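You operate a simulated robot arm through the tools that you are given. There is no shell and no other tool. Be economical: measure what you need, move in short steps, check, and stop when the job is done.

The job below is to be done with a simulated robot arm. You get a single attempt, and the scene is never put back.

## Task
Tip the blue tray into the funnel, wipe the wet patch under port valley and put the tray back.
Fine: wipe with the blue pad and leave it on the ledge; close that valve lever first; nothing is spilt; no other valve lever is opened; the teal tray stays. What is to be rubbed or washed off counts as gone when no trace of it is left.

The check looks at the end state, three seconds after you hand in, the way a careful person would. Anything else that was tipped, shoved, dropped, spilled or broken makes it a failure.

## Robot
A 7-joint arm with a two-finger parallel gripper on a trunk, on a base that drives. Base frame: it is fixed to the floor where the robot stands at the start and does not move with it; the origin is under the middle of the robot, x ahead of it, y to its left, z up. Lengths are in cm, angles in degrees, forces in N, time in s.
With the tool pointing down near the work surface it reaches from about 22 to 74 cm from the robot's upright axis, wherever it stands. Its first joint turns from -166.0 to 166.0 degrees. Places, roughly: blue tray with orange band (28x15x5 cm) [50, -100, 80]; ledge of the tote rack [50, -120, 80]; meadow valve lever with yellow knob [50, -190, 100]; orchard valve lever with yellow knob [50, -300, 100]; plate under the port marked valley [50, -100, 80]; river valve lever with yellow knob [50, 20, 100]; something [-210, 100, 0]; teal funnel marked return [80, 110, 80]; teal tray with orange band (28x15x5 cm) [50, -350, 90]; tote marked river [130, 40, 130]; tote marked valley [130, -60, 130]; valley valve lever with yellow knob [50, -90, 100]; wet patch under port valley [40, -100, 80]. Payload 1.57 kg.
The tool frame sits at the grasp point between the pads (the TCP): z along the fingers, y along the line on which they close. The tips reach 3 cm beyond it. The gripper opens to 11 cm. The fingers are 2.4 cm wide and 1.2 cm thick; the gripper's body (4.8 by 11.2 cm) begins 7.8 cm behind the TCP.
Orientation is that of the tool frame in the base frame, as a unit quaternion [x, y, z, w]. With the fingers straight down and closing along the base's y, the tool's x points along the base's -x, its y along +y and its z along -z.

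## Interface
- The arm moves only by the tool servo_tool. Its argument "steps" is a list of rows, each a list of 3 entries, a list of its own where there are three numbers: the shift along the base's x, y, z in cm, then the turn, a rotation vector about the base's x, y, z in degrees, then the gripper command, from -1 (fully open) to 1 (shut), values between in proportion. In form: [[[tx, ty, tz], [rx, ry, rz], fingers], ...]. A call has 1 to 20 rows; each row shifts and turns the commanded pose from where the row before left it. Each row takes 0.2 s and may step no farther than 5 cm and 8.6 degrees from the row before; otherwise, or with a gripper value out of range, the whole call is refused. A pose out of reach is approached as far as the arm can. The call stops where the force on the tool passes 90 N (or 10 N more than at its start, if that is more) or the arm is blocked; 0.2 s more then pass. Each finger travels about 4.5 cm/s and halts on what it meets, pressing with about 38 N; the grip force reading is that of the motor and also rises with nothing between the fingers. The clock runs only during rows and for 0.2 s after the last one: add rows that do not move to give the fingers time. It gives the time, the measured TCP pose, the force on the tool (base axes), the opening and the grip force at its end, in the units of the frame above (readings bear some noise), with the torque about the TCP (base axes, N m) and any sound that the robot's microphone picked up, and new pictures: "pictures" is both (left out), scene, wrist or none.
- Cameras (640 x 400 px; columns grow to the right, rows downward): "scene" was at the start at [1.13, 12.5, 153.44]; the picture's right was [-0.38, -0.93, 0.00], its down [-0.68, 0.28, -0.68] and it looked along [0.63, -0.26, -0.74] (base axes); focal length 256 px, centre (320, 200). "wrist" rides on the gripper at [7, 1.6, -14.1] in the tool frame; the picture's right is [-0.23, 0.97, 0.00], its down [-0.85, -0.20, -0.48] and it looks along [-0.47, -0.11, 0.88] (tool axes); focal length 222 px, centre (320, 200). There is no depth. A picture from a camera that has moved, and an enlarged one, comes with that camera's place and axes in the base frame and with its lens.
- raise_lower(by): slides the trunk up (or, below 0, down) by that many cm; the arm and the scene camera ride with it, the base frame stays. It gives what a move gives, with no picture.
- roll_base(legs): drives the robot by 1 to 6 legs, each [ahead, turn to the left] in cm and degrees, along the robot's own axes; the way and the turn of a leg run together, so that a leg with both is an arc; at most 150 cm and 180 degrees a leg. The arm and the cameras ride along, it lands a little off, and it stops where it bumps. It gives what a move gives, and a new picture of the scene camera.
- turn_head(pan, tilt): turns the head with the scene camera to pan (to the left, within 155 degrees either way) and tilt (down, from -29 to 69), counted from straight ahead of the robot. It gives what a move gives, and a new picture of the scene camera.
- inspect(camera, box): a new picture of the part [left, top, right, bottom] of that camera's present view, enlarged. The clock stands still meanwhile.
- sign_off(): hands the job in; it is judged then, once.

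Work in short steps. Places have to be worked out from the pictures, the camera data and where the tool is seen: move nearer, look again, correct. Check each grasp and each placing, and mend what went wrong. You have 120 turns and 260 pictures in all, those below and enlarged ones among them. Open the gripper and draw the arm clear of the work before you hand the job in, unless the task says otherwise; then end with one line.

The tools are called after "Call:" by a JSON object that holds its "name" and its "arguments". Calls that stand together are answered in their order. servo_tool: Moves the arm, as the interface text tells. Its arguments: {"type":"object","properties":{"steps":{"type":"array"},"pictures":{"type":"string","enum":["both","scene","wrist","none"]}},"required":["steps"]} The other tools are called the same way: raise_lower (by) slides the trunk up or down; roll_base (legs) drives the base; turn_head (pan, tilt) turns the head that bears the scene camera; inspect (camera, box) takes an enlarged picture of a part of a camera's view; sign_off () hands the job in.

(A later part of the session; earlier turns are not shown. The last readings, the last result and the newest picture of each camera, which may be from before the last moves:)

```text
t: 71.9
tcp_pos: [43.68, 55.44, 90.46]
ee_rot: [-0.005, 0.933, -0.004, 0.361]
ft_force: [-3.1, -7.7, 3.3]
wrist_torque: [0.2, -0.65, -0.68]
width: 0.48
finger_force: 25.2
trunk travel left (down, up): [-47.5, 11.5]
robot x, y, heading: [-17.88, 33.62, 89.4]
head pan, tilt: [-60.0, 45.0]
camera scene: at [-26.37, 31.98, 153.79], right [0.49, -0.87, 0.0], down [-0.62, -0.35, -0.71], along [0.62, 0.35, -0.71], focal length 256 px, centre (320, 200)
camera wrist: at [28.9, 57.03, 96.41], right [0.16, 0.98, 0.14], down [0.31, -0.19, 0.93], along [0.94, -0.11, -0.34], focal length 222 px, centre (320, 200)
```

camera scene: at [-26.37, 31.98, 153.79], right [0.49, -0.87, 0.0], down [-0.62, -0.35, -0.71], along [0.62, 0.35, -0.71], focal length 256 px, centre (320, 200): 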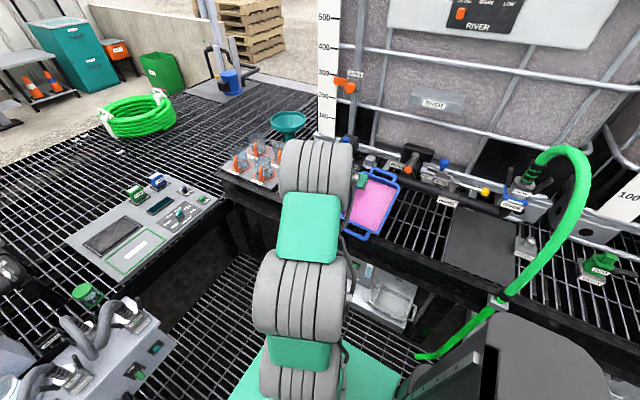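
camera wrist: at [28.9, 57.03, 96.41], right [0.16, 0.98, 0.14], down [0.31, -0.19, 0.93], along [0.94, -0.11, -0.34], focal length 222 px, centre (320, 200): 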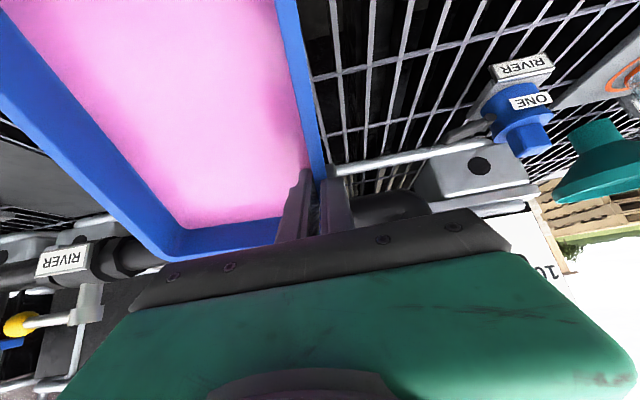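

The far end of the tray touched the river pipe and pitched in the grip. Lift straight up immediately and move back, then look.

Call:
{"name": "servo_tool", "arguments": {"steps": [[[0, 0, 2.5], [0, 0, 0], 1], [[0, 0, 2.5], [0, 0, 0], 1], [[-2, 0, 1], [0, 0, 0], 1], [[0, 0, 0], [0, 0, 0], 1]]}}

Call:
{"name": "inspect", "arguments": {"camera": "scene", "box": [280, 130, 440, 230]}}

```text
t: 72.9
tcp_pos: [41.52, 55.6, 96.46]
ee_rot: [-0.006, 0.933, -0.006, 0.359]
ft_force: [-0.1, -0.4, -2.3]
wrist_torque: [0.22, -0.07, 0.03]
width: 0.37
finger_force: 24.4
trunk travel left (down, up): [-47.5, 11.5]
robot x, y, heading: [-17.28, 33.78, 89.6]
head pan, tilt: [-60.0, 45.0]
camera scene: at [-26.33, 32.07, 153.79], right [0.49, -0.87, 0.0], down [-0.62, -0.35, -0.71], along [0.62, 0.35, -0.71], focal length 256 px, centre (320, 200)
camera wrist: at [26.84, 57.08, 102.33], right [0.16, 0.98, 0.14], down [0.32, -0.19, 0.93], along [0.94, -0.1, -0.34], focal length 222 px, centre (320, 200)
```

scene: 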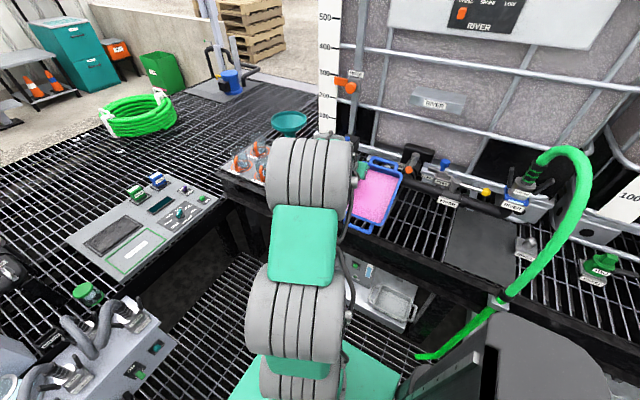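
wrist: 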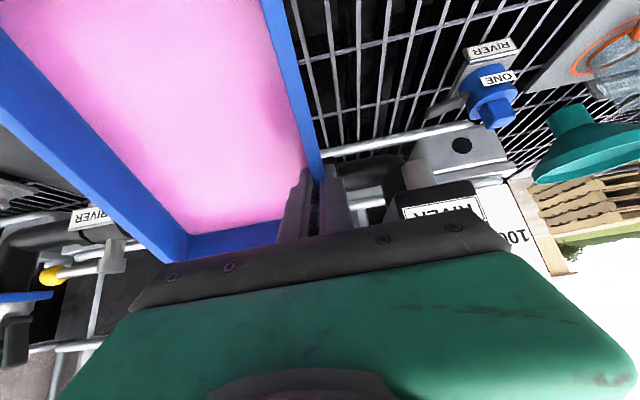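

```text
4.00 times, centred on (360, 180) of scene
camera zoom: at [-26.33, 32.07, 153.79], right [0.49, -0.87, 0.0], down [-0.62, -0.35, -0.71], along [0.62, 0.35, -0.71], focal length 1026 px, centre (160, 280)
```

zoom: 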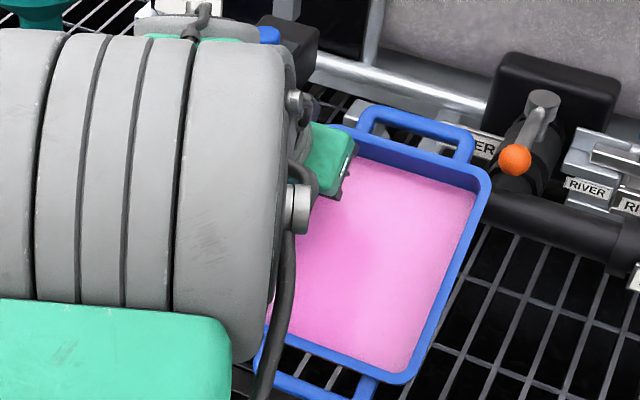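

The vanishing point of the tray's sides shows it pitched ~25° near-end down. Level it now by turning +25° about y.

Call:
{"name": "servo_tool", "arguments": {"steps": [[[0, 0, 0.5], [0, 6, 0], 1], [[0, 0, 0.5], [0, 6, 0], 1], [[0, 0, 0.5], [0, 6, 0], 1], [[0, 0, 0.5], [0, 6, 0], 1], [[0, 0, 0], [0, 0, 0], 1]]}}

Call:
{"name": "inspect", "arguments": {"camera": "scene", "box": [280, 130, 440, 230]}}

```text
t: 74.1
tcp_pos: [41.5, 55.52, 98.42]
ee_rot: [-0.007, 0.988, -0.004, 0.156]
ft_force: [-0.5, 0.2, -3.2]
wrist_torque: [0.19, -0.11, 0.03]
width: 0.37
finger_force: 24.6
trunk travel left (down, up): [-47.5, 11.5]
robot x, y, heading: [-17.63, 34.03, 89.3]
head pan, tilt: [-60.0, 45.0]
camera scene: at [-26.27, 32.07, 153.79], right [0.49, -0.87, 0.0], down [-0.62, -0.35, -0.71], along [0.62, 0.35, -0.71], focal length 256 px, centre (320, 200)
camera wrist: at [30.47, 57.13, 109.78], right [0.2, 0.98, 0.06], down [0.67, -0.19, 0.72], along [0.72, -0.1, -0.69], focal length 222 px, centre (320, 200)
```

scene: 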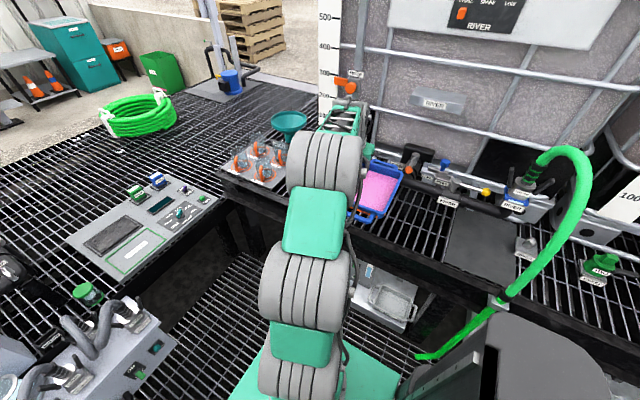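
wrist: 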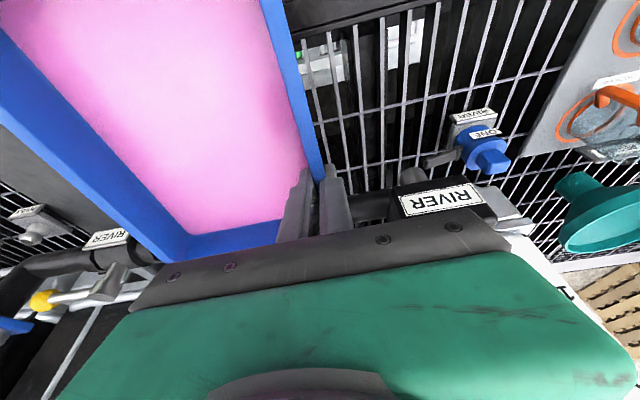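

```text
4.00 times, centred on (360, 180) of scene
camera zoom: at [-26.27, 32.07, 153.79], right [0.49, -0.87, 0.0], down [-0.62, -0.35, -0.71], along [0.62, 0.35, -0.71], focal length 1026 px, centre (160, 280)
```

zoom: 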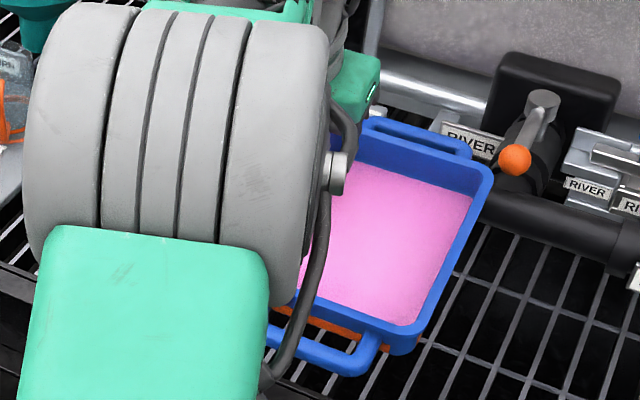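

Level again (≈1–2°), nothing spilled visible. I'll set the tray down on the front of the ledge (shifted back so it clears the pipe), then re-grip the same wall with the tool nearly horizontal for pouring.

Call:
{"name": "servo_tool", "arguments": {"steps": [[[-1.5, 0, 0], [0, 0, 0], 1], [[-2.5, 0, 0], [0, 0, 0], 1], [[-2, 0, -1], [0, 0, 0], 1], [[0, 0, -3], [0, 0, 0], 1], [[0, 0, -3], [0, 0, 0], 1], [[0, 0, -3], [0, 0, 0], 1], [[0, 0, -3], [0, 0, 0], 1], [[0, 0, -2], [0, 0, 0], 1], [[0, 0, 0], [0, 0, 0], 1]]}}

Call:
{"name": "inspect", "arguments": {"camera": "scene", "box": [280, 150, 440, 250]}}

```text
t: 76.1
tcp_pos: [35.55, 55.66, 83.37]
ee_rot: [-0.007, 0.988, -0.003, 0.156]
ft_force: [-0.7, -0.5, -2.8]
wrist_torque: [0.21, -0.11, 0.02]
width: 0.36
finger_force: 24.4
trunk travel left (down, up): [-47.5, 11.5]
robot x, y, heading: [-17.69, 34.02, 89.3]
head pan, tilt: [-60.0, 45.0]
camera scene: at [-26.28, 32.08, 153.79], right [0.49, -0.87, 0.0], down [-0.62, -0.35, -0.71], along [0.62, 0.35, -0.71], focal length 256 px, centre (320, 200)
camera wrist: at [24.47, 57.19, 94.79], right [0.2, 0.98, 0.06], down [0.67, -0.19, 0.72], along [0.72, -0.1, -0.69], focal length 222 px, centre (320, 200)
```

scene: 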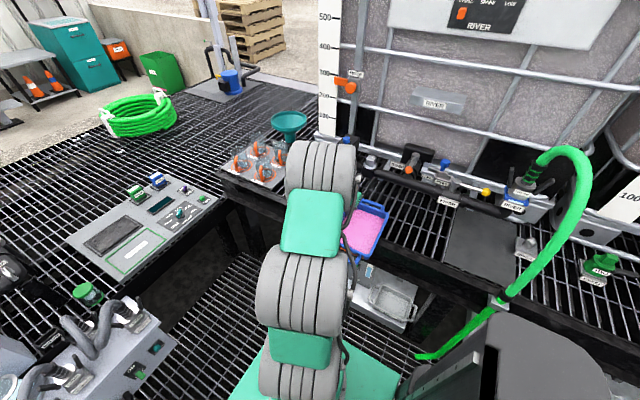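
wrist: 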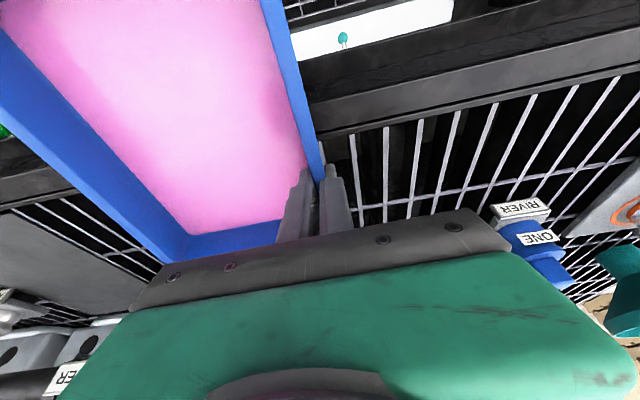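

```text
4.00 times, centred on (360, 200) of scene
camera zoom: at [-26.28, 32.08, 153.79], right [0.49, -0.87, 0.0], down [-0.62, -0.35, -0.71], along [0.62, 0.35, -0.71], focal length 1026 px, centre (160, 200)
```

zoom: 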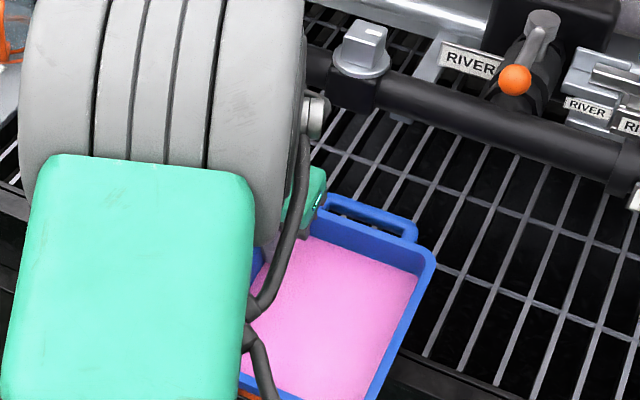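

Descend the last ~4 cm slowly, watching the vertical force.

Call:
{"name": "servo_tool", "arguments": {"steps": [[[0.5, 0, -1], [0, 0, 0], 1], [[0.5, 0, -1], [0, 0, 0], 1], [[0, 0, -0.8], [0, 0, 0], 1], [[0, 0, 0], [0, 0, 0], 1]], "pictures": "none"}}

Call:
{"name": "servo_tool", "arguments": {"steps": [[[0, 0, -0.4], [0, 0, 0], 1], [[0, 0, -0.3], [0, 0, 0], 1], [[0, 0, 0], [0, 0, 0], 1]], "pictures": "none"}}

```text
t: 77.1
tcp_pos: [36.49, 55.59, 80.62]
ee_rot: [-0.006, 0.988, -0.003, 0.156]
ft_force: [-0.8, -0.1, -3.1]
wrist_torque: [0.23, -0.1, -0.01]
width: 0.35
finger_force: 24.6
trunk travel left (down, up): [-47.5, 11.5]
robot x, y, heading: [-17.69, 33.91, 89.2]
head pan, tilt: [-60.0, 45.0]
```

```text
t: 77.9
tcp_pos: [36.52, 55.68, 79.93]
ee_rot: [-0.008, 0.988, -0.003, 0.157]
ft_force: [0.1, 0.4, -1.9]
wrist_torque: [0.19, -0.11, 0.02]
width: 0.35
finger_force: 24.6
trunk travel left (down, up): [-47.5, 11.5]
robot x, y, heading: [-17.94, 33.88, 89.3]
head pan, tilt: [-60.0, 45.0]
```

Call:
{"name": "servo_tool", "arguments": {"steps": [[[0, 0, -0.3], [0, 0, 0], 1], [[0, 0, -0.3], [0, 0, 0], 1], [[0, 0, 0], [0, 0, 0], 1]], "pictures": "wrist"}}

```text
t: 78.7
tcp_pos: [36.46, 55.67, 79.29]
ee_rot: [-0.008, 0.987, -0.002, 0.158]
ft_force: [-0.8, 0.5, 1.6]
wrist_torque: [0.13, -0.07, 0.0]
width: 0.38
finger_force: 24.6
trunk travel left (down, up): [-47.5, 11.5]
robot x, y, heading: [-17.69, 33.92, 89.4]
head pan, tilt: [-60.0, 45.0]
camera wrist: at [25.45, 57.15, 90.74], right [0.2, 0.98, 0.06], down [0.67, -0.19, 0.72], along [0.72, -0.1, -0.69], focal length 222 px, centre (320, 200)
```

wrist: 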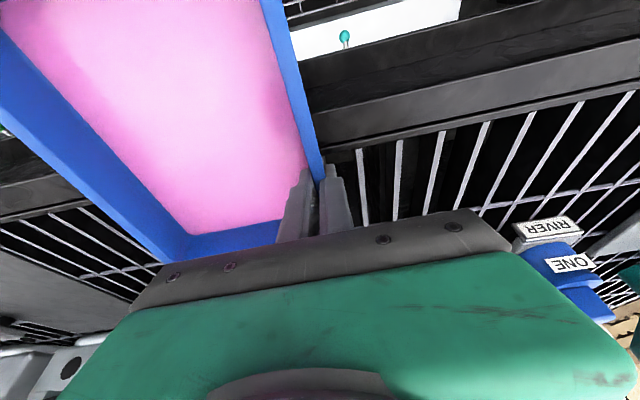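

Tray is resting. Open slightly (2 cm) and check that it sits steadily.

Call:
{"name": "servo_tool", "arguments": {"steps": [[[0, 0, 0], [0, 0, 0], 0.9], [[0, 0, 0], [0, 0, 0], 0.65], [[0, 0, 0], [0, 0, 0], 0.65]], "pictures": "wrist"}}

Call:
{"name": "inspect", "arguments": {"camera": "scene", "box": [280, 150, 440, 250]}}

```text
t: 79.5
tcp_pos: [36.54, 55.65, 79.42]
ee_rot: [-0.007, 0.987, -0.002, 0.158]
ft_force: [-1.6, 3.0, 10.0]
wrist_torque: [0.02, 0.09, -0.06]
width: 1.64
finger_force: 0.1
trunk travel left (down, up): [-47.5, 11.5]
robot x, y, heading: [-17.86, 33.78, 89.5]
head pan, tilt: [-60.0, 45.0]
camera wrist: at [25.43, 57.19, 90.81], right [0.2, 0.98, 0.06], down [0.67, -0.19, 0.72], along [0.72, -0.1, -0.69], focal length 222 px, centre (320, 200)
```

wrist: 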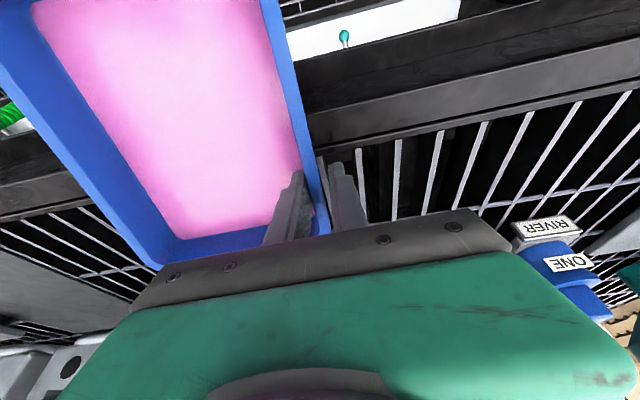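

```text
4.00 times, centred on (360, 200) of scene
camera zoom: at [-26.4, 32.07, 153.79], right [0.49, -0.87, 0.0], down [-0.62, -0.35, -0.71], along [0.62, 0.35, -0.71], focal length 1026 px, centre (160, 200)
```

zoom: 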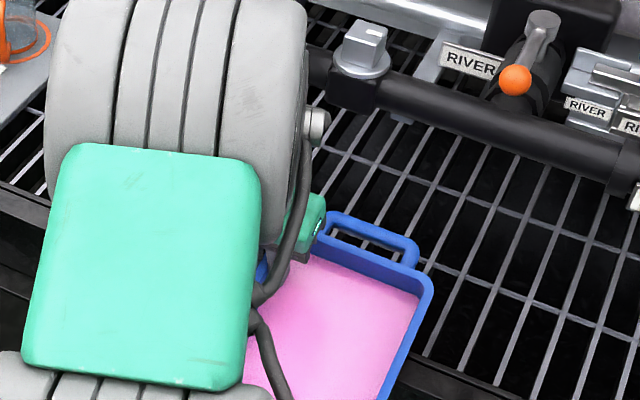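

The tray sagged ~8° near-end down: the front beam sits lower than the grating. Re-close, level and shift it inward under the pipe, fully onto the grating.

Call:
{"name": "servo_tool", "arguments": {"steps": [[[0, 0, 0], [0, 0, 0], 1], [[0, 0, 0], [0, 0, 0], 1], [[0, 0, 0], [0, 0, 0], 1], [[0, 0, 0.7], [0, 3, 0], 1], [[0, 0, 0.6], [0, 3, 0], 1], [[0, 0, 0.2], [0, 2, 0], 1], [[0, 0, 0], [0, 0, 0], 1]]}}

Call:
{"name": "inspect", "arguments": {"camera": "wrist", "box": [0, 0, 400, 250]}}

```text
t: 81.1
tcp_pos: [36.42, 55.62, 80.88]
ee_rot: [-0.008, 0.996, -0.002, 0.087]
ft_force: [0.2, -0.3, -3.1]
wrist_torque: [0.22, -0.13, 0.02]
width: 0.37
finger_force: 24.6
trunk travel left (down, up): [-47.5, 11.5]
robot x, y, heading: [-17.42, 34.12, 89.5]
head pan, tilt: [-60.0, 45.0]
camera scene: at [-26.29, 32.07, 153.79], right [0.49, -0.87, 0.0], down [-0.62, -0.35, -0.71], along [0.62, 0.35, -0.71], focal length 256 px, centre (320, 200)
camera wrist: at [27.11, 57.15, 93.64], right [0.21, 0.98, 0.03], down [0.76, -0.18, 0.62], along [0.61, -0.1, -0.78], focal length 222 px, centre (320, 200)
```

scene: 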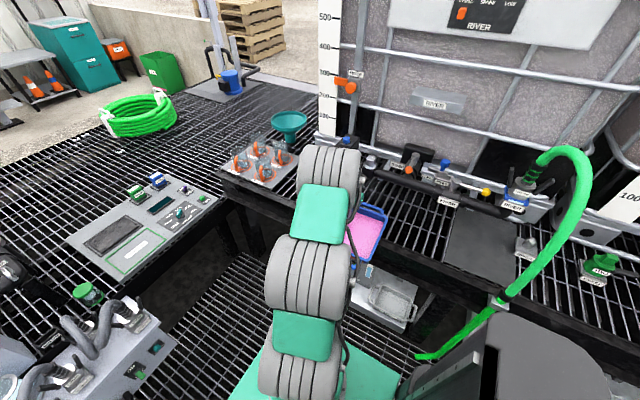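
wrist: 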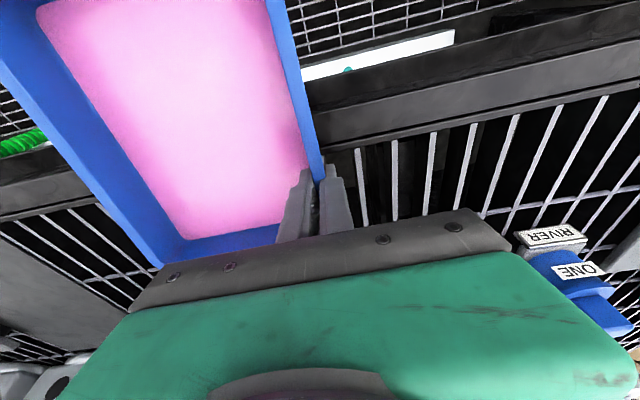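

```text
1.60 times, centred on (200, 125) of wrist
camera zoom: at [27.11, 57.15, 93.64], right [0.21, 0.98, 0.03], down [0.76, -0.18, 0.62], along [0.61, -0.1, -0.78], focal length 355 px, centre (512, 320)
```

zoom: 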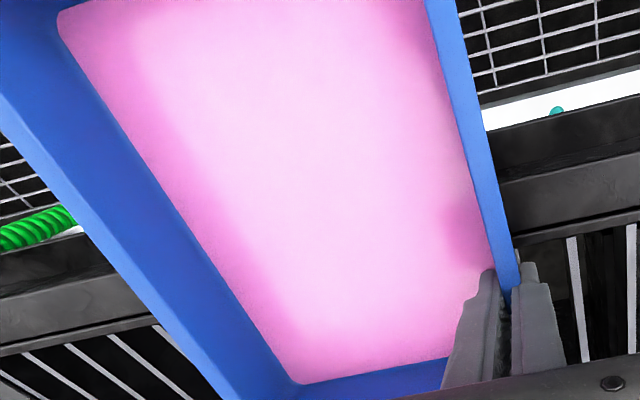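

Trim another +5° for level, then slide inward 7 cm just above the grating and lower.

Call:
{"name": "servo_tool", "arguments": {"steps": [[[0, 0, 0.4], [0, 2.5, 0], 1], [[1, 0, 0.2], [0, 2.5, 0], 1], [[2, 0, 0], [0, 0, 0], 1], [[2, 0, 0], [0, 0, 0], 1], [[2, 0, 0], [0, 0, 0], 1], [[0, 0, -0.6], [0, 0, 0], 1], [[0, 0, -0.6], [0, 0, 0], 1], [[0, 0, 0], [0, 0, 0], 1]]}}

Call:
{"name": "inspect", "arguments": {"camera": "scene", "box": [280, 130, 440, 230]}}

```text
t: 82.9
tcp_pos: [43.59, 55.66, 80.2]
ee_rot: [-0.008, 0.999, -0.003, 0.043]
ft_force: [-0.6, -0.2, -2.8]
wrist_torque: [0.18, -0.14, 0.01]
width: 0.37
finger_force: 25.0
trunk travel left (down, up): [-47.5, 11.5]
robot x, y, heading: [-17.23, 33.81, 89.4]
head pan, tilt: [-60.0, 45.0]
camera scene: at [-26.27, 32.08, 153.79], right [0.49, -0.87, 0.0], down [-0.62, -0.35, -0.71], along [0.62, 0.35, -0.71], focal length 256 px, centre (320, 200)
camera wrist: at [35.27, 57.14, 93.8], right [0.21, 0.98, 0.02], down [0.81, -0.19, 0.55], along [0.54, -0.1, -0.83], focal length 222 px, centre (320, 200)
```

scene: 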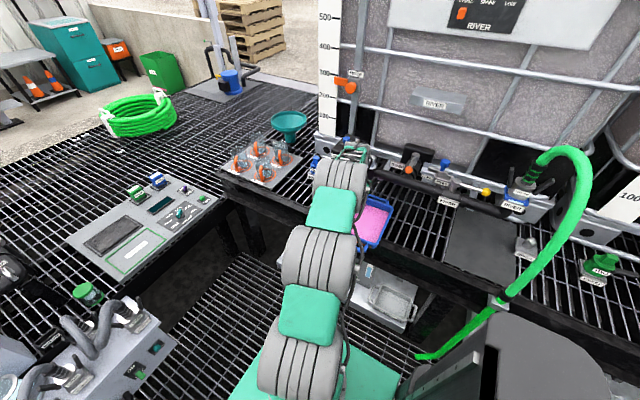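
wrist: 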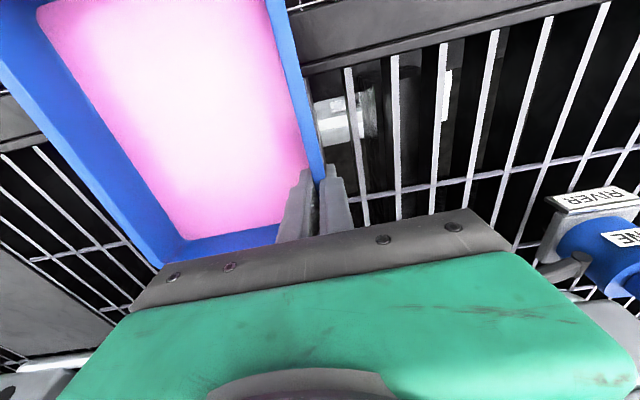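

```text
4.00 times, centred on (360, 180) of scene
camera zoom: at [-26.27, 32.08, 153.79], right [0.49, -0.87, 0.0], down [-0.62, -0.35, -0.71], along [0.62, 0.35, -0.71], focal length 1026 px, centre (160, 280)
```

zoom: 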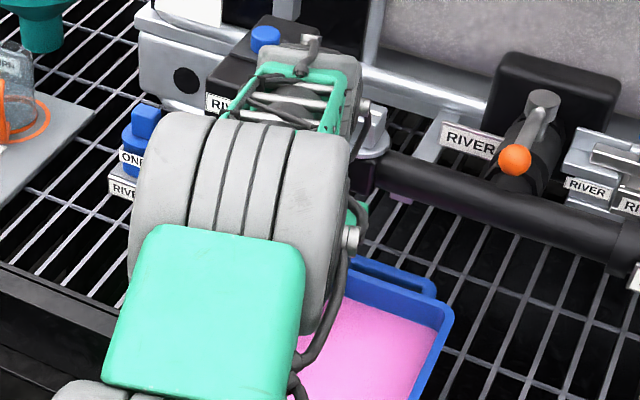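

Lower gently to contact.

Call:
{"name": "servo_tool", "arguments": {"steps": [[[0, 0, -0.3], [0, 0, 0], 1], [[0, 0, -0.3], [0, 0, 0], 1], [[0, 0, -0.2], [0, 0, 0], 1], [[0, 0, 0], [0, 0, 0], 1]], "pictures": "none"}}

```text
t: 83.9
tcp_pos: [43.5, 55.57, 79.66]
ee_rot: [-0.008, 0.999, -0.002, 0.045]
ft_force: [-0.4, -0.3, 12.8]
wrist_torque: [0.0, 1.03, -0.04]
width: 0.37
finger_force: 24.8
trunk travel left (down, up): [-47.5, 11.5]
robot x, y, heading: [-18.01, 33.58, 89.6]
head pan, tilt: [-60.0, 45.0]
```

Contact is at the near end (far end slightly high). Rotate +3° to even it out, check.

Call:
{"name": "servo_tool", "arguments": {"steps": [[[0, 0, 0.2], [0, 1.5, 0], 1], [[0, 0, 0], [0, 1.5, 0], 1], [[0, 0, 0], [0, 0, 0], 1]], "pictures": "none"}}

```text
t: 84.7
tcp_pos: [43.49, 55.54, 79.39]
ee_rot: [-0.008, 1.0, -0.002, 0.017]
ft_force: [0.6, 0.9, -3.8]
wrist_torque: [0.22, -0.15, 0.02]
width: 0.36
finger_force: 24.4
trunk travel left (down, up): [-47.5, 11.5]
robot x, y, heading: [-17.82, 34.0, 89.3]
head pan, tilt: [-60.0, 45.0]
```

Call:
{"name": "servo_tool", "arguments": {"steps": [[[0, 0, -0.3], [0, 0, 0], 1], [[0, 0, -0.2], [0, 0, 0], 1], [[0, 0, 0], [0, 0, 0], 1]], "pictures": "none"}}

```text
t: 85.5
tcp_pos: [43.49, 55.52, 79.22]
ee_rot: [-0.007, 1.0, -0.002, 0.017]
ft_force: [-0.3, -1.1, 4.1]
wrist_torque: [0.05, 0.47, 0.06]
width: 0.4
finger_force: 25.2
trunk travel left (down, up): [-47.5, 11.5]
robot x, y, heading: [-17.65, 33.91, 89.4]
head pan, tilt: [-60.0, 45.0]
```

Call:
{"name": "servo_tool", "arguments": {"steps": [[[0, 0, 0.2], [0, 1.5, 0], 1], [[0, 0, 0], [0, 1.5, 0], 1], [[0, 0, -0.3], [0, 0, 0], 1], [[0, 0, -0.2], [0, 0, 0], 1], [[0, 0, 0], [0, 0, 0], 1]], "pictures": "wrist"}}

```text
t: 86.7
tcp_pos: [43.53, 55.54, 79.13]
ee_rot: [-0.008, 1.0, -0.001, -0.006]
ft_force: [-2.9, -0.6, 14.6]
wrist_torque: [-0.06, -0.51, -0.06]
width: 0.39
finger_force: 24.5
trunk travel left (down, up): [-47.5, 11.5]
robot x, y, heading: [-17.7, 33.86, 89.6]
head pan, tilt: [-60.0, 45.0]
camera wrist: at [36.7, 57.15, 93.45], right [0.21, 0.98, 0.0], down [0.86, -0.19, 0.47], along [0.46, -0.1, -0.88], focal length 222 px, centre (320, 200)
```

wrist: 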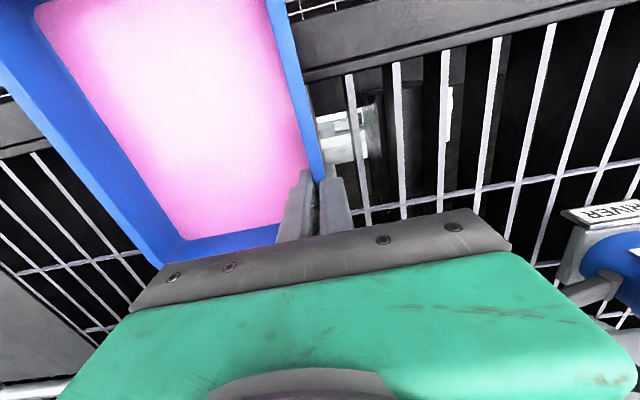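

Now flat on the grating. Open to ~2.5 cm.

Call:
{"name": "servo_tool", "arguments": {"steps": [[[0, 0, 0.2], [0, 0, 0], 1], [[0, 0, 0], [0, 0, 0], 0.85], [[0, 0, 0], [0, 0, 0], 0.55], [[0, 0, 0.3], [0, 0, 0], 0.55]]}}

Call:
{"name": "inspect", "arguments": {"camera": "scene", "box": [280, 130, 440, 230]}}

```text
t: 87.7
tcp_pos: [43.52, 55.56, 79.11]
ee_rot: [-0.008, 1.0, -0.001, -0.01]
ft_force: [-0.5, 0.3, -0.5]
wrist_torque: [0.04, 0.03, 0.04]
width: 2.49
finger_force: 0.1
trunk travel left (down, up): [-47.5, 11.5]
robot x, y, heading: [-17.63, 33.8, 89.3]
head pan, tilt: [-60.0, 45.0]
camera scene: at [-26.3, 32.06, 153.77], right [0.49, -0.87, 0.0], down [-0.62, -0.35, -0.71], along [0.62, 0.35, -0.71], focal length 256 px, centre (320, 200)
camera wrist: at [36.67, 57.1, 93.51], right [0.21, 0.98, -0.01], down [0.87, -0.19, 0.46], along [0.45, -0.11, -0.89], focal length 222 px, centre (320, 200)
```

scene: 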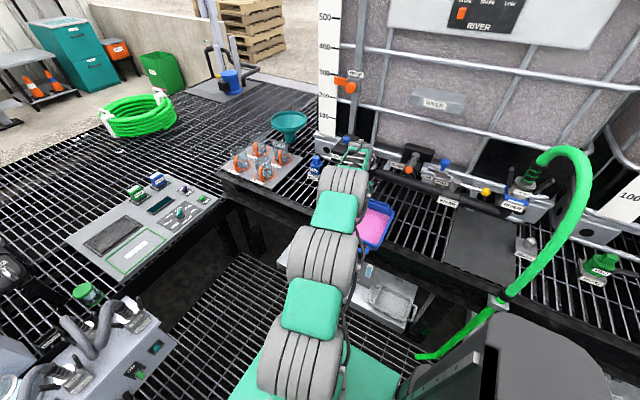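
wrist: 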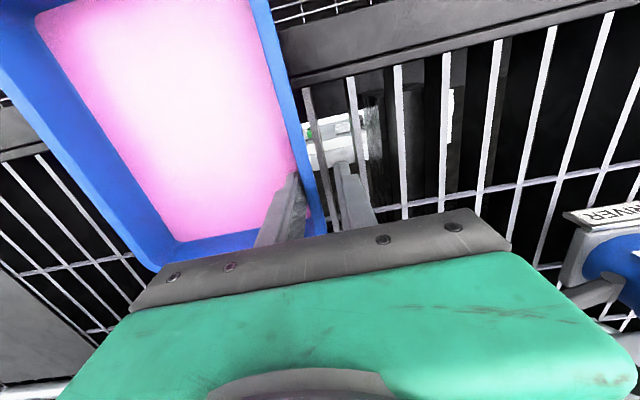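

```text
4.00 times, centred on (360, 180) of scene
camera zoom: at [-26.3, 32.06, 153.77], right [0.49, -0.87, 0.0], down [-0.62, -0.35, -0.71], along [0.62, 0.35, -0.71], focal length 1026 px, centre (160, 280)
```

zoom: 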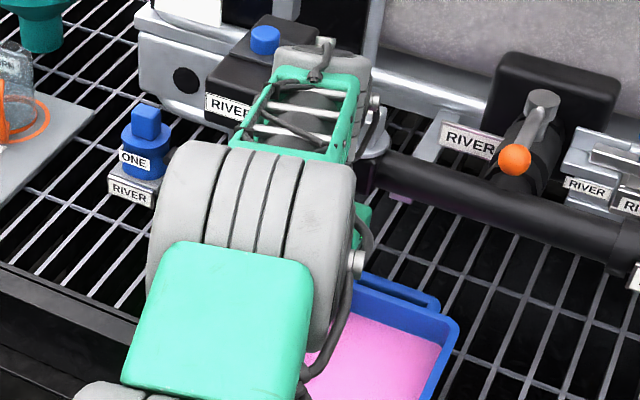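

Tray sits flat. Keeping the wall between the open fingers, tilt the tool to ~70° while moving ~4.5 cm along the wall.

Call:
{"name": "servo_tool", "arguments": {"steps": [[[0, 0, 0.6], [0, -7.8, 0], 0.55], [[0, 0, 0], [0, -7.8, 0], 0.55], [[0, 0, 0], [0, -7.8, 0], 0.55], [[0, 0, 0], [0, -7.8, 0], 0.55], [[1.5, 0, 0], [0, -7.8, 0], 0.55], [[1.5, 0, 0], [0, -7.8, 0], 0.55], [[1.5, 0, 0], [0, -7.8, 0], 0.55], [[0, 0, 0], [0, -7.8, 0], 0.55], [[0, 0, 0], [0, 0, 0], 0.55]]}}

Call:
{"name": "inspect", "arguments": {"camera": "wrist", "box": [100, 0, 500, 250]}}

Call:
{"name": "inspect", "arguments": {"camera": "scene", "box": [280, 130, 440, 230]}}

```text
t: 89.7
tcp_pos: [48.06, 55.59, 79.97]
ee_rot: [-0.005, 0.859, -0.006, 0.512]
ft_force: [0.7, -0.5, 0.7]
wrist_torque: [-0.04, -0.02, 0.01]
width: 2.5
finger_force: 0.1
trunk travel left (down, up): [-47.5, 11.5]
robot x, y, heading: [-17.74, 33.92, 89.4]
head pan, tilt: [-60.0, 45.0]
camera scene: at [-26.31, 32.08, 153.79], right [0.49, -0.87, 0.0], down [-0.62, -0.35, -0.71], along [0.62, 0.35, -0.71], focal length 256 px, centre (320, 200)
camera wrist: at [32.2, 57.15, 80.62], right [0.1, 0.98, 0.19], down [-0.01, -0.19, 0.98], along [0.99, -0.1, -0.01], focal length 222 px, centre (320, 200)
```

scene: 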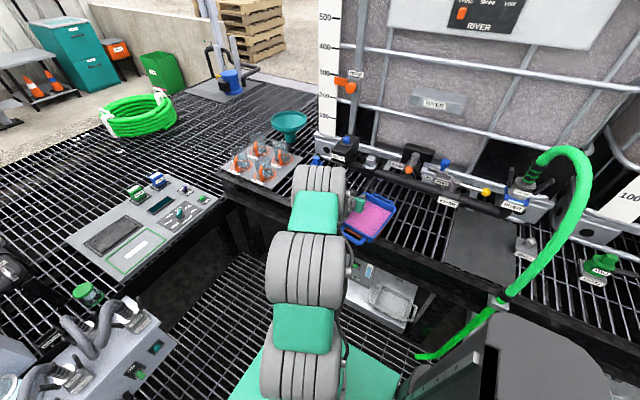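
wrist: 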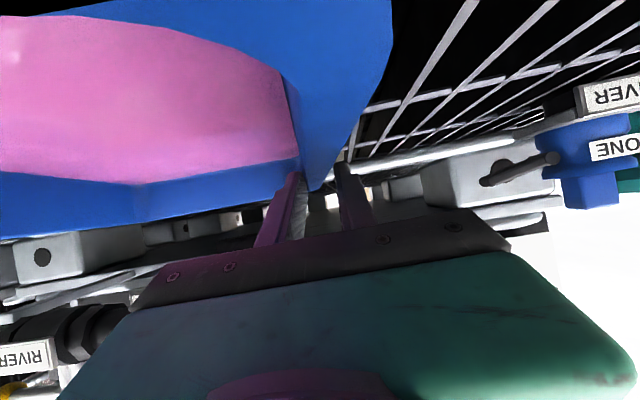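

```text
1.60 times, centred on (300, 125) of wrist
camera zoom: at [32.2, 57.15, 80.62], right [0.1, 0.98, 0.19], down [-0.01, -0.19, 0.98], along [0.99, -0.1, -0.01], focal length 355 px, centre (352, 320)
```

zoom: 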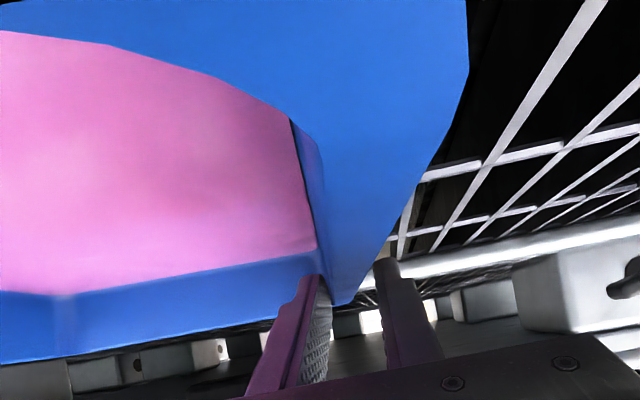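

```text
4.00 times, centred on (360, 180) of scene
camera zoom: at [-26.31, 32.08, 153.79], right [0.49, -0.87, 0.0], down [-0.62, -0.35, -0.71], along [0.62, 0.35, -0.71], focal length 1026 px, centre (160, 280)
```

zoom: 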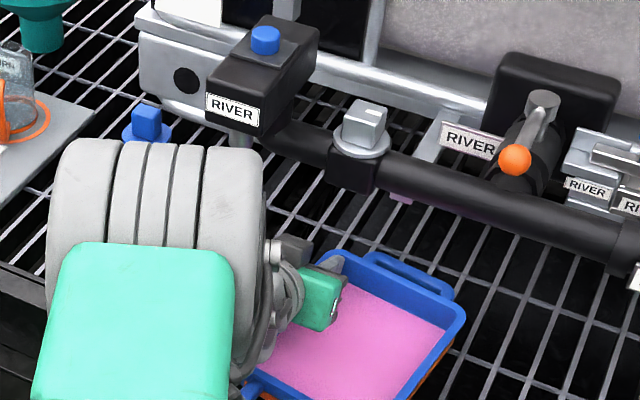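

Tool is at ~62° with the wall between the fingers. Lower slightly and close.

Call:
{"name": "servo_tool", "arguments": {"steps": [[[0, 0, -0.7], [0, 0, 0], 0.55], [[0, 0, 0], [0, 0, 0], 0.8], [[0, 0, 0], [0, 0, 0], 1], [[0, 0, 0], [0, 0, 0], 1], [[0, 0, 0], [0, 0, 0], 1], [[0, 0, 0.5], [0, 0, 0], 1], [[0, 0, 0.5], [0, 0, 0], 1], [[0, 0, 0], [0, 0, 0], 1]]}}

Call:
{"name": "inspect", "arguments": {"camera": "scene", "box": [280, 130, 440, 230]}}

```text
t: 91.5
tcp_pos: [47.99, 55.51, 80.3]
ee_rot: [-0.005, 0.86, -0.006, 0.51]
ft_force: [1.0, 0.0, -2.5]
wrist_torque: [0.22, -0.18, 0.0]
width: 0.39
finger_force: 24.6
trunk travel left (down, up): [-47.5, 11.5]
robot x, y, heading: [-17.83, 33.98, 89.5]
head pan, tilt: [-60.0, 45.0]
camera scene: at [-26.29, 32.07, 153.79], right [0.49, -0.87, 0.0], down [-0.62, -0.35, -0.71], along [0.62, 0.35, -0.71], focal length 256 px, centre (320, 200)
camera wrist: at [32.23, 57.13, 80.92], right [0.1, 0.98, 0.18], down [-0.01, -0.18, 0.98], along [0.99, -0.1, -0.01], focal length 222 px, centre (320, 200)
```

scene: 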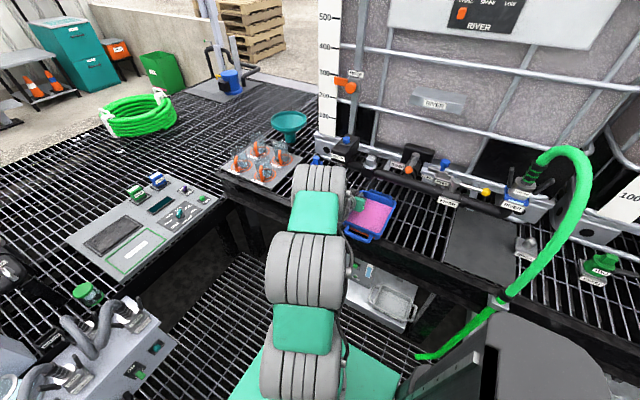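
wrist: 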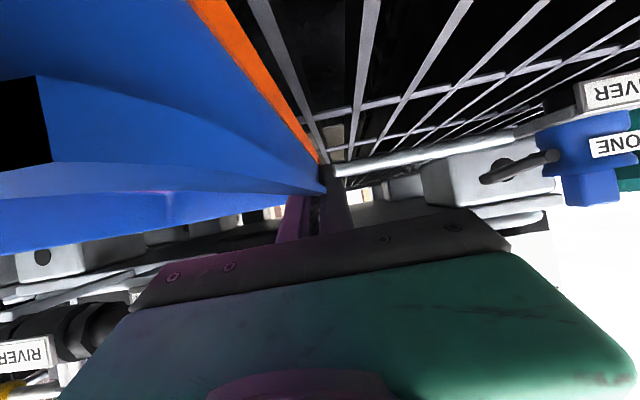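

```text
4.00 times, centred on (360, 180) of scene
camera zoom: at [-26.29, 32.07, 153.79], right [0.49, -0.87, 0.0], down [-0.62, -0.35, -0.71], along [0.62, 0.35, -0.71], focal length 1026 px, centre (160, 280)
```

zoom: 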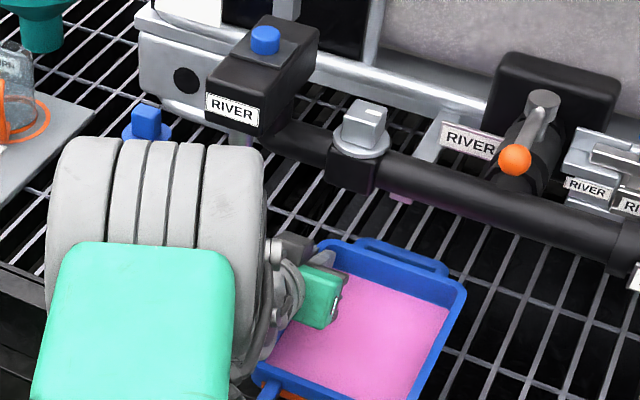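

Gripped and looks about level. Pull back out from under the pipe, then lift.

Call:
{"name": "servo_tool", "arguments": {"steps": [[[0, 0, 0.8], [0, 0, 0], 1], [[-2, 0, 0.2], [0, 0, 0], 1], [[-2.5, 0, 0], [0, 0, 0], 1], [[-2.5, 0, 0], [0, 0, 0], 1], [[-2, 0, 0.5], [0, 0, 0], 1], [[0, 0, 2], [0, 0, 0], 1], [[0, 0, 3], [0, 0, 0], 1], [[0, 0, 3], [0, 0, 0], 1], [[0, 0, 3], [0, 0, 0], 1], [[0, 0, 3], [0, 0, 0], 1], [[0, 0, 3], [0, 0, 0], 1], [[0, 0, 3], [0, 0, 0], 1], [[0, 0, 0], [0, 0, 0], 1]]}}

Call:
{"name": "inspect", "arguments": {"camera": "scene", "box": [260, 110, 460, 235]}}

```text
t: 94.3
tcp_pos: [39.0, 55.54, 101.72]
ee_rot: [-0.005, 0.86, -0.006, 0.51]
ft_force: [-0.5, -0.6, -1.7]
wrist_torque: [0.2, -0.16, 0.01]
width: 0.38
finger_force: 24.5
trunk travel left (down, up): [-47.5, 11.5]
robot x, y, heading: [-17.51, 33.58, 89.6]
head pan, tilt: [-60.0, 45.0]
camera scene: at [-26.31, 32.06, 153.79], right [0.49, -0.87, 0.0], down [-0.62, -0.35, -0.71], along [0.62, 0.35, -0.71], focal length 256 px, centre (320, 200)
camera wrist: at [23.14, 57.15, 102.45], right [0.1, 0.98, 0.18], down [-0.01, -0.18, 0.98], along [0.99, -0.1, -0.01], focal length 222 px, centre (320, 200)
```

scene: 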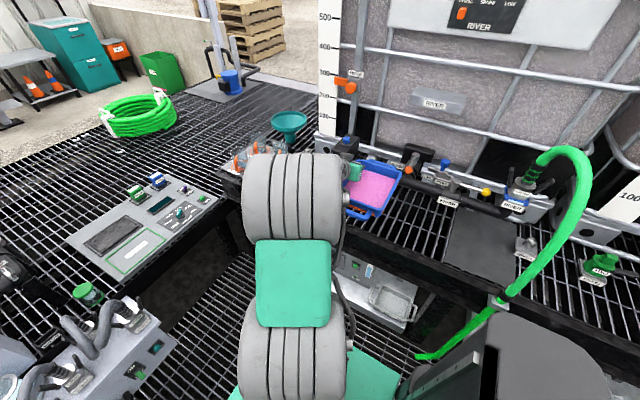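
wrist: 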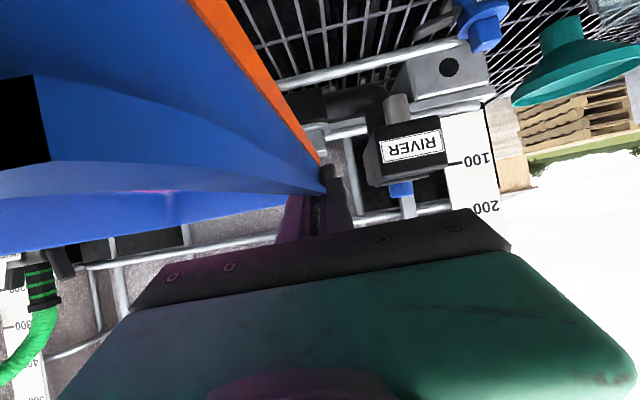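

```text
3.20 times, centred on (360, 172) of scene
camera zoom: at [-26.31, 32.06, 153.79], right [0.49, -0.87, 0.0], down [-0.62, -0.35, -0.71], along [0.62, 0.35, -0.71], focal length 821 px, centre (192, 288)
```

zoom: 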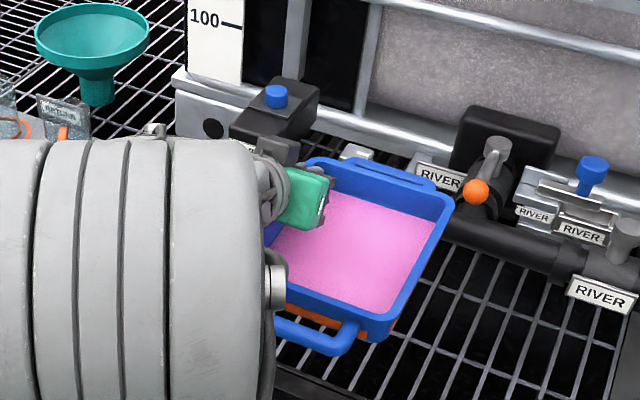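

Tray is level and secure. Swing the tool heading toward +y and closer in, so the tray will clear the tote when I drive up to the corner.

Call:
{"name": "servo_tool", "arguments": {"steps": [[[-1, 1.3, 0.1], [0, 0, 3.2], 1], [[-1.3, 1.3, 0.1], [0, 0, 3.2], 1], [[-1.35, 1.3, 0], [0, 0, 3.2], 1], [[-1.35, 1.3, 0], [0, 0, 3.2], 1], [[-1.35, 1.3, 0], [0, 0, 3.2], 1], [[-1.35, 1.3, 0], [0, 0, 3.2], 1], [[-1.35, 1.3, 0], [0, 0, 3.2], 1], [[-1.35, 1.3, 0], [0, 0, 3.2], 1], [[-1.35, 1.3, 0], [0, 0, 3.2], 1], [[-1.35, 1.3, 0], [0, 0, 3.2], 1], [[-1.35, 1.3, 0], [0, 0, 3.2], 1], [[-1.35, 1.3, 0], [0, 0, 3.2], 1], [[-1.35, 1.3, 0], [0, 0, 3.2], 1], [[-1.35, 1.3, 0], [0, 0, 3.4], 1], [[0, 0, 0], [0, 0, 0], 1]], "pictures": "scene"}}

Call:
{"name": "turn_head", "arguments": {"pan": -35, "tilt": 55}}

```text
t: 97.5
tcp_pos: [20.63, 73.66, 102.05]
ee_rot: [-0.335, 0.792, 0.191, 0.473]
ft_force: [-0.4, 0.1, -2.3]
wrist_torque: [0.27, 0.04, -0.02]
width: 0.4
finger_force: 24.7
trunk travel left (down, up): [-47.5, 11.5]
robot x, y, heading: [-17.85, 33.96, 89.0]
head pan, tilt: [-60.0, 45.0]
camera scene: at [-26.31, 32.08, 153.79], right [0.49, -0.87, 0.0], down [-0.62, -0.35, -0.71], along [0.62, 0.35, -0.71], focal length 256 px, centre (320, 200)
```

scene: 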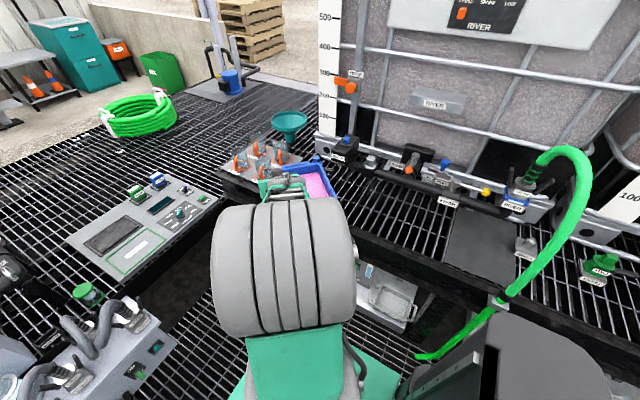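

```text
t: 98.4
tcp_pos: [20.68, 73.8, 102.03]
ee_rot: [-0.334, 0.792, 0.191, 0.474]
ft_force: [0.1, -0.6, -2.8]
wrist_torque: [0.24, 0.04, 0.02]
width: 0.4
finger_force: 24.1
trunk travel left (down, up): [-47.5, 11.5]
robot x, y, heading: [-17.69, 33.68, 89.5]
head pan, tilt: [-35.0, 55.0]
camera scene: at [-29.19, 33.95, 152.45], right [0.81, -0.58, 0.0], down [-0.48, -0.67, -0.57], along [0.33, 0.47, -0.82], focal length 256 px, centre (320, 200)
```

scene: 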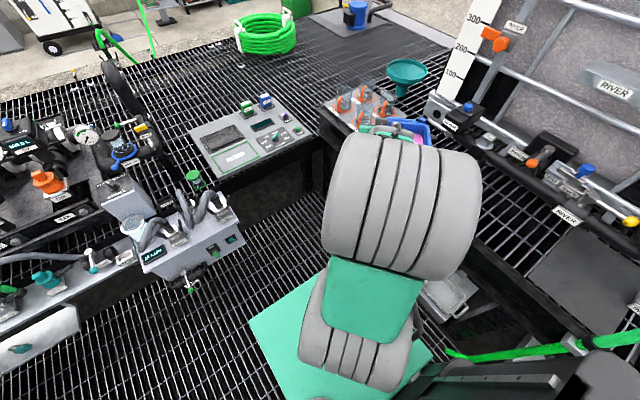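

Base half-size is ≈34×21 cm, so I can stand parallel to the ledge in the corner. Back up, then approach on a slight diagonal to about (4,70).

Call:
{"name": "roll_base", "arguments": {"legs": [[-45, 0], [0, -16], [60, 0]]}}

```text
t: 104.2
tcp_pos: [42.86, 58.4, 101.51]
ee_rot: [-0.21, 0.837, 0.106, 0.494]
ft_force: [-7.3, -12.3, 3.0]
wrist_torque: [0.31, -0.12, -0.09]
width: 0.38
finger_force: 24.3
trunk travel left (down, up): [-47.5, 11.5]
robot x, y, heading: [-5.12, 32.45, 73.2]
head pan, tilt: [-35.0, 55.0]
stopped in leg 3: the force on the tool passed its limit at 117 N (the readings are from after the stop); the commanded pose is now the measured one
camera scene: at [-16.43, 35.41, 152.42], right [0.62, -0.79, 0.0], down [-0.65, -0.5, -0.57], along [0.45, 0.35, -0.82], focal length 256 px, centre (320, 200)
```

scene: 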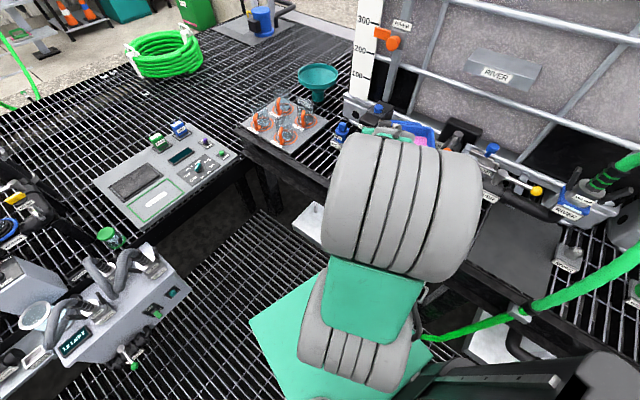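

The tray's far end bumped something by the river valve. Inspect before moving.

Call:
{"name": "inspect", "arguments": {"camera": "scene", "box": [330, 80, 560, 224]}}

Call:
{"name": "inspect", "arguments": {"camera": "wrist", "box": [0, 0, 640, 400]}}

```text
2.78 times, centred on (445, 152) of scene
camera zoom: at [-16.43, 35.41, 152.42], right [0.62, -0.79, 0.0], down [-0.65, -0.5, -0.57], along [0.45, 0.35, -0.82], focal length 712 px, centre (-27, 333)
```

zoom: 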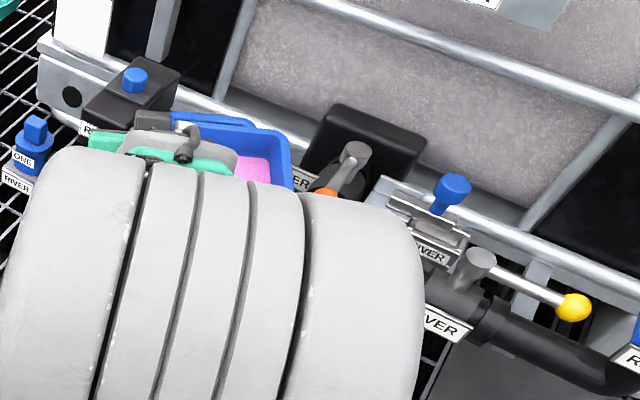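

```text
1.00 times, centred on (320, 200) of wrist (not enlarged: the box is as wide or as high as the picture)
camera zoom: at [28.07, 52.66, 102.4], right [-0.35, 0.92, 0.17], down [0.08, -0.15, 0.99], along [0.93, 0.36, -0.02], focal length 222 px, centre (320, 200)
```

zoom: 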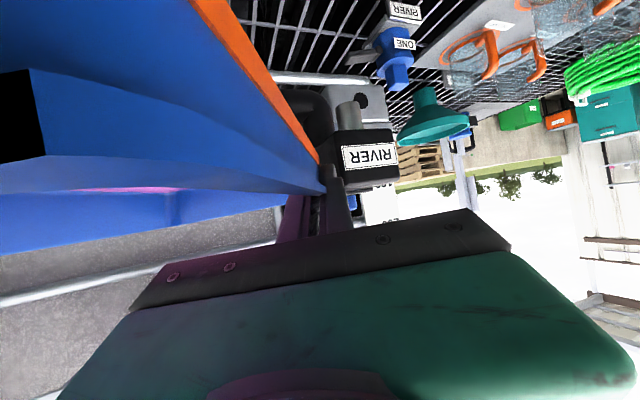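

Nothing moved out of place; the tray is still level. Back off 15 cm and raise/swing the arm inward.

Call:
{"name": "roll_base", "arguments": {"legs": [[-15, 0]]}}

Call:
{"name": "servo_tool", "arguments": {"steps": [[[-1, 1, 0.3], [0, 0, 2.5], 1], [[-1.5, 1.3, 0.3], [0, 0, 3], 1], [[-1.9, 1.3, 0.3], [0, 0, 3], 1], [[-2, 1.2, 0.3], [0, 0, 3], 1], [[-2.1, 1.1, 0.3], [0, 0, 3], 1], [[-2.2, 1, 0.3], [0, 0, 3], 1], [[-2.2, 0.9, 0.3], [0, 0, 3], 1], [[-2.2, 0.8, 0.3], [0, 0, 3], 1], [[-2.2, 0.7, 0.3], [0, 0, 3], 1], [[-2.2, 0.6, 0.3], [0, 0, 3], 1], [[-2.2, 0.5, 0], [0, 0, 3], 1], [[-2.2, 0.4, 0], [0, 0, 3], 1], [[-2.2, 0.3, 0], [0, 0, 3], 1], [[-2, 0.2, 0], [0, 0, 3], 1], [[0, 0, 0], [0, 0, 0], 1]], "pictures": "scene"}}

```text
t: 105.6
tcp_pos: [38.53, 44.07, 101.57]
ee_rot: [-0.211, 0.836, 0.107, 0.494]
ft_force: [-0.5, -0.2, -2.8]
wrist_torque: [0.26, -0.06, -0.01]
width: 0.39
finger_force: 24.8
trunk travel left (down, up): [-47.5, 11.5]
robot x, y, heading: [-9.66, 17.82, 73.2]
head pan, tilt: [-35.0, 55.0]
camera scene: at [-20.72, 21.05, 152.45], right [0.62, -0.79, 0.0], down [-0.65, -0.5, -0.57], along [0.45, 0.35, -0.82], focal length 256 px, centre (320, 200)
```

scene: 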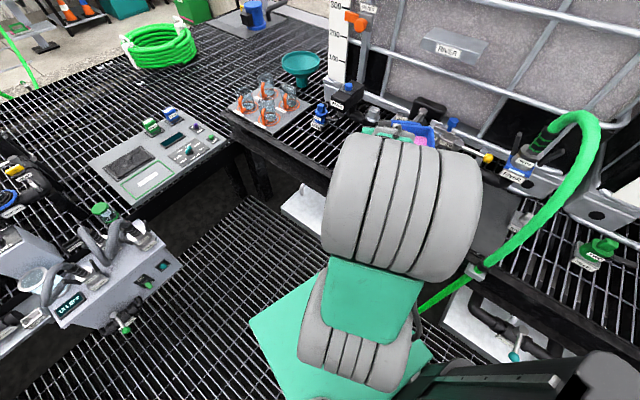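

```text
t: 108.8
tcp_pos: [6.26, 56.97, 99.55]
ee_rot: [-0.536, 0.713, 0.292, 0.345]
ft_force: [0.0, 0.4, -2.8]
wrist_torque: [0.23, 0.16, 0.01]
width: 0.39
finger_force: 24.6
trunk travel left (down, up): [-47.5, 11.5]
robot x, y, heading: [-9.79, 17.58, 73.1]
head pan, tilt: [-35.0, 55.0]
stopped in row 15: the arm was blocked; the commanded pose is now the measured one
camera scene: at [-20.69, 21.1, 152.3], right [0.62, -0.79, 0.0], down [-0.65, -0.51, -0.57], along [0.45, 0.35, -0.82], focal length 256 px, centre (320, 200)
```

scene: 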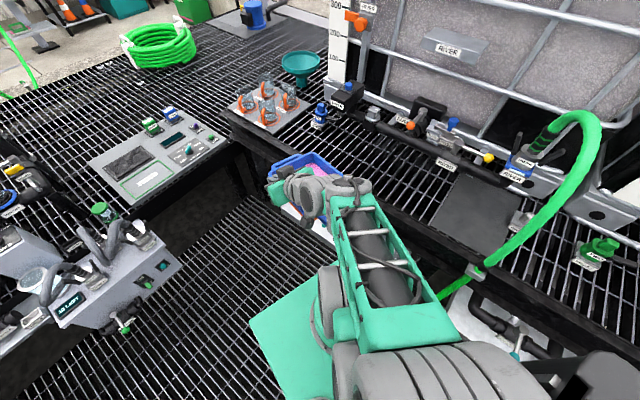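

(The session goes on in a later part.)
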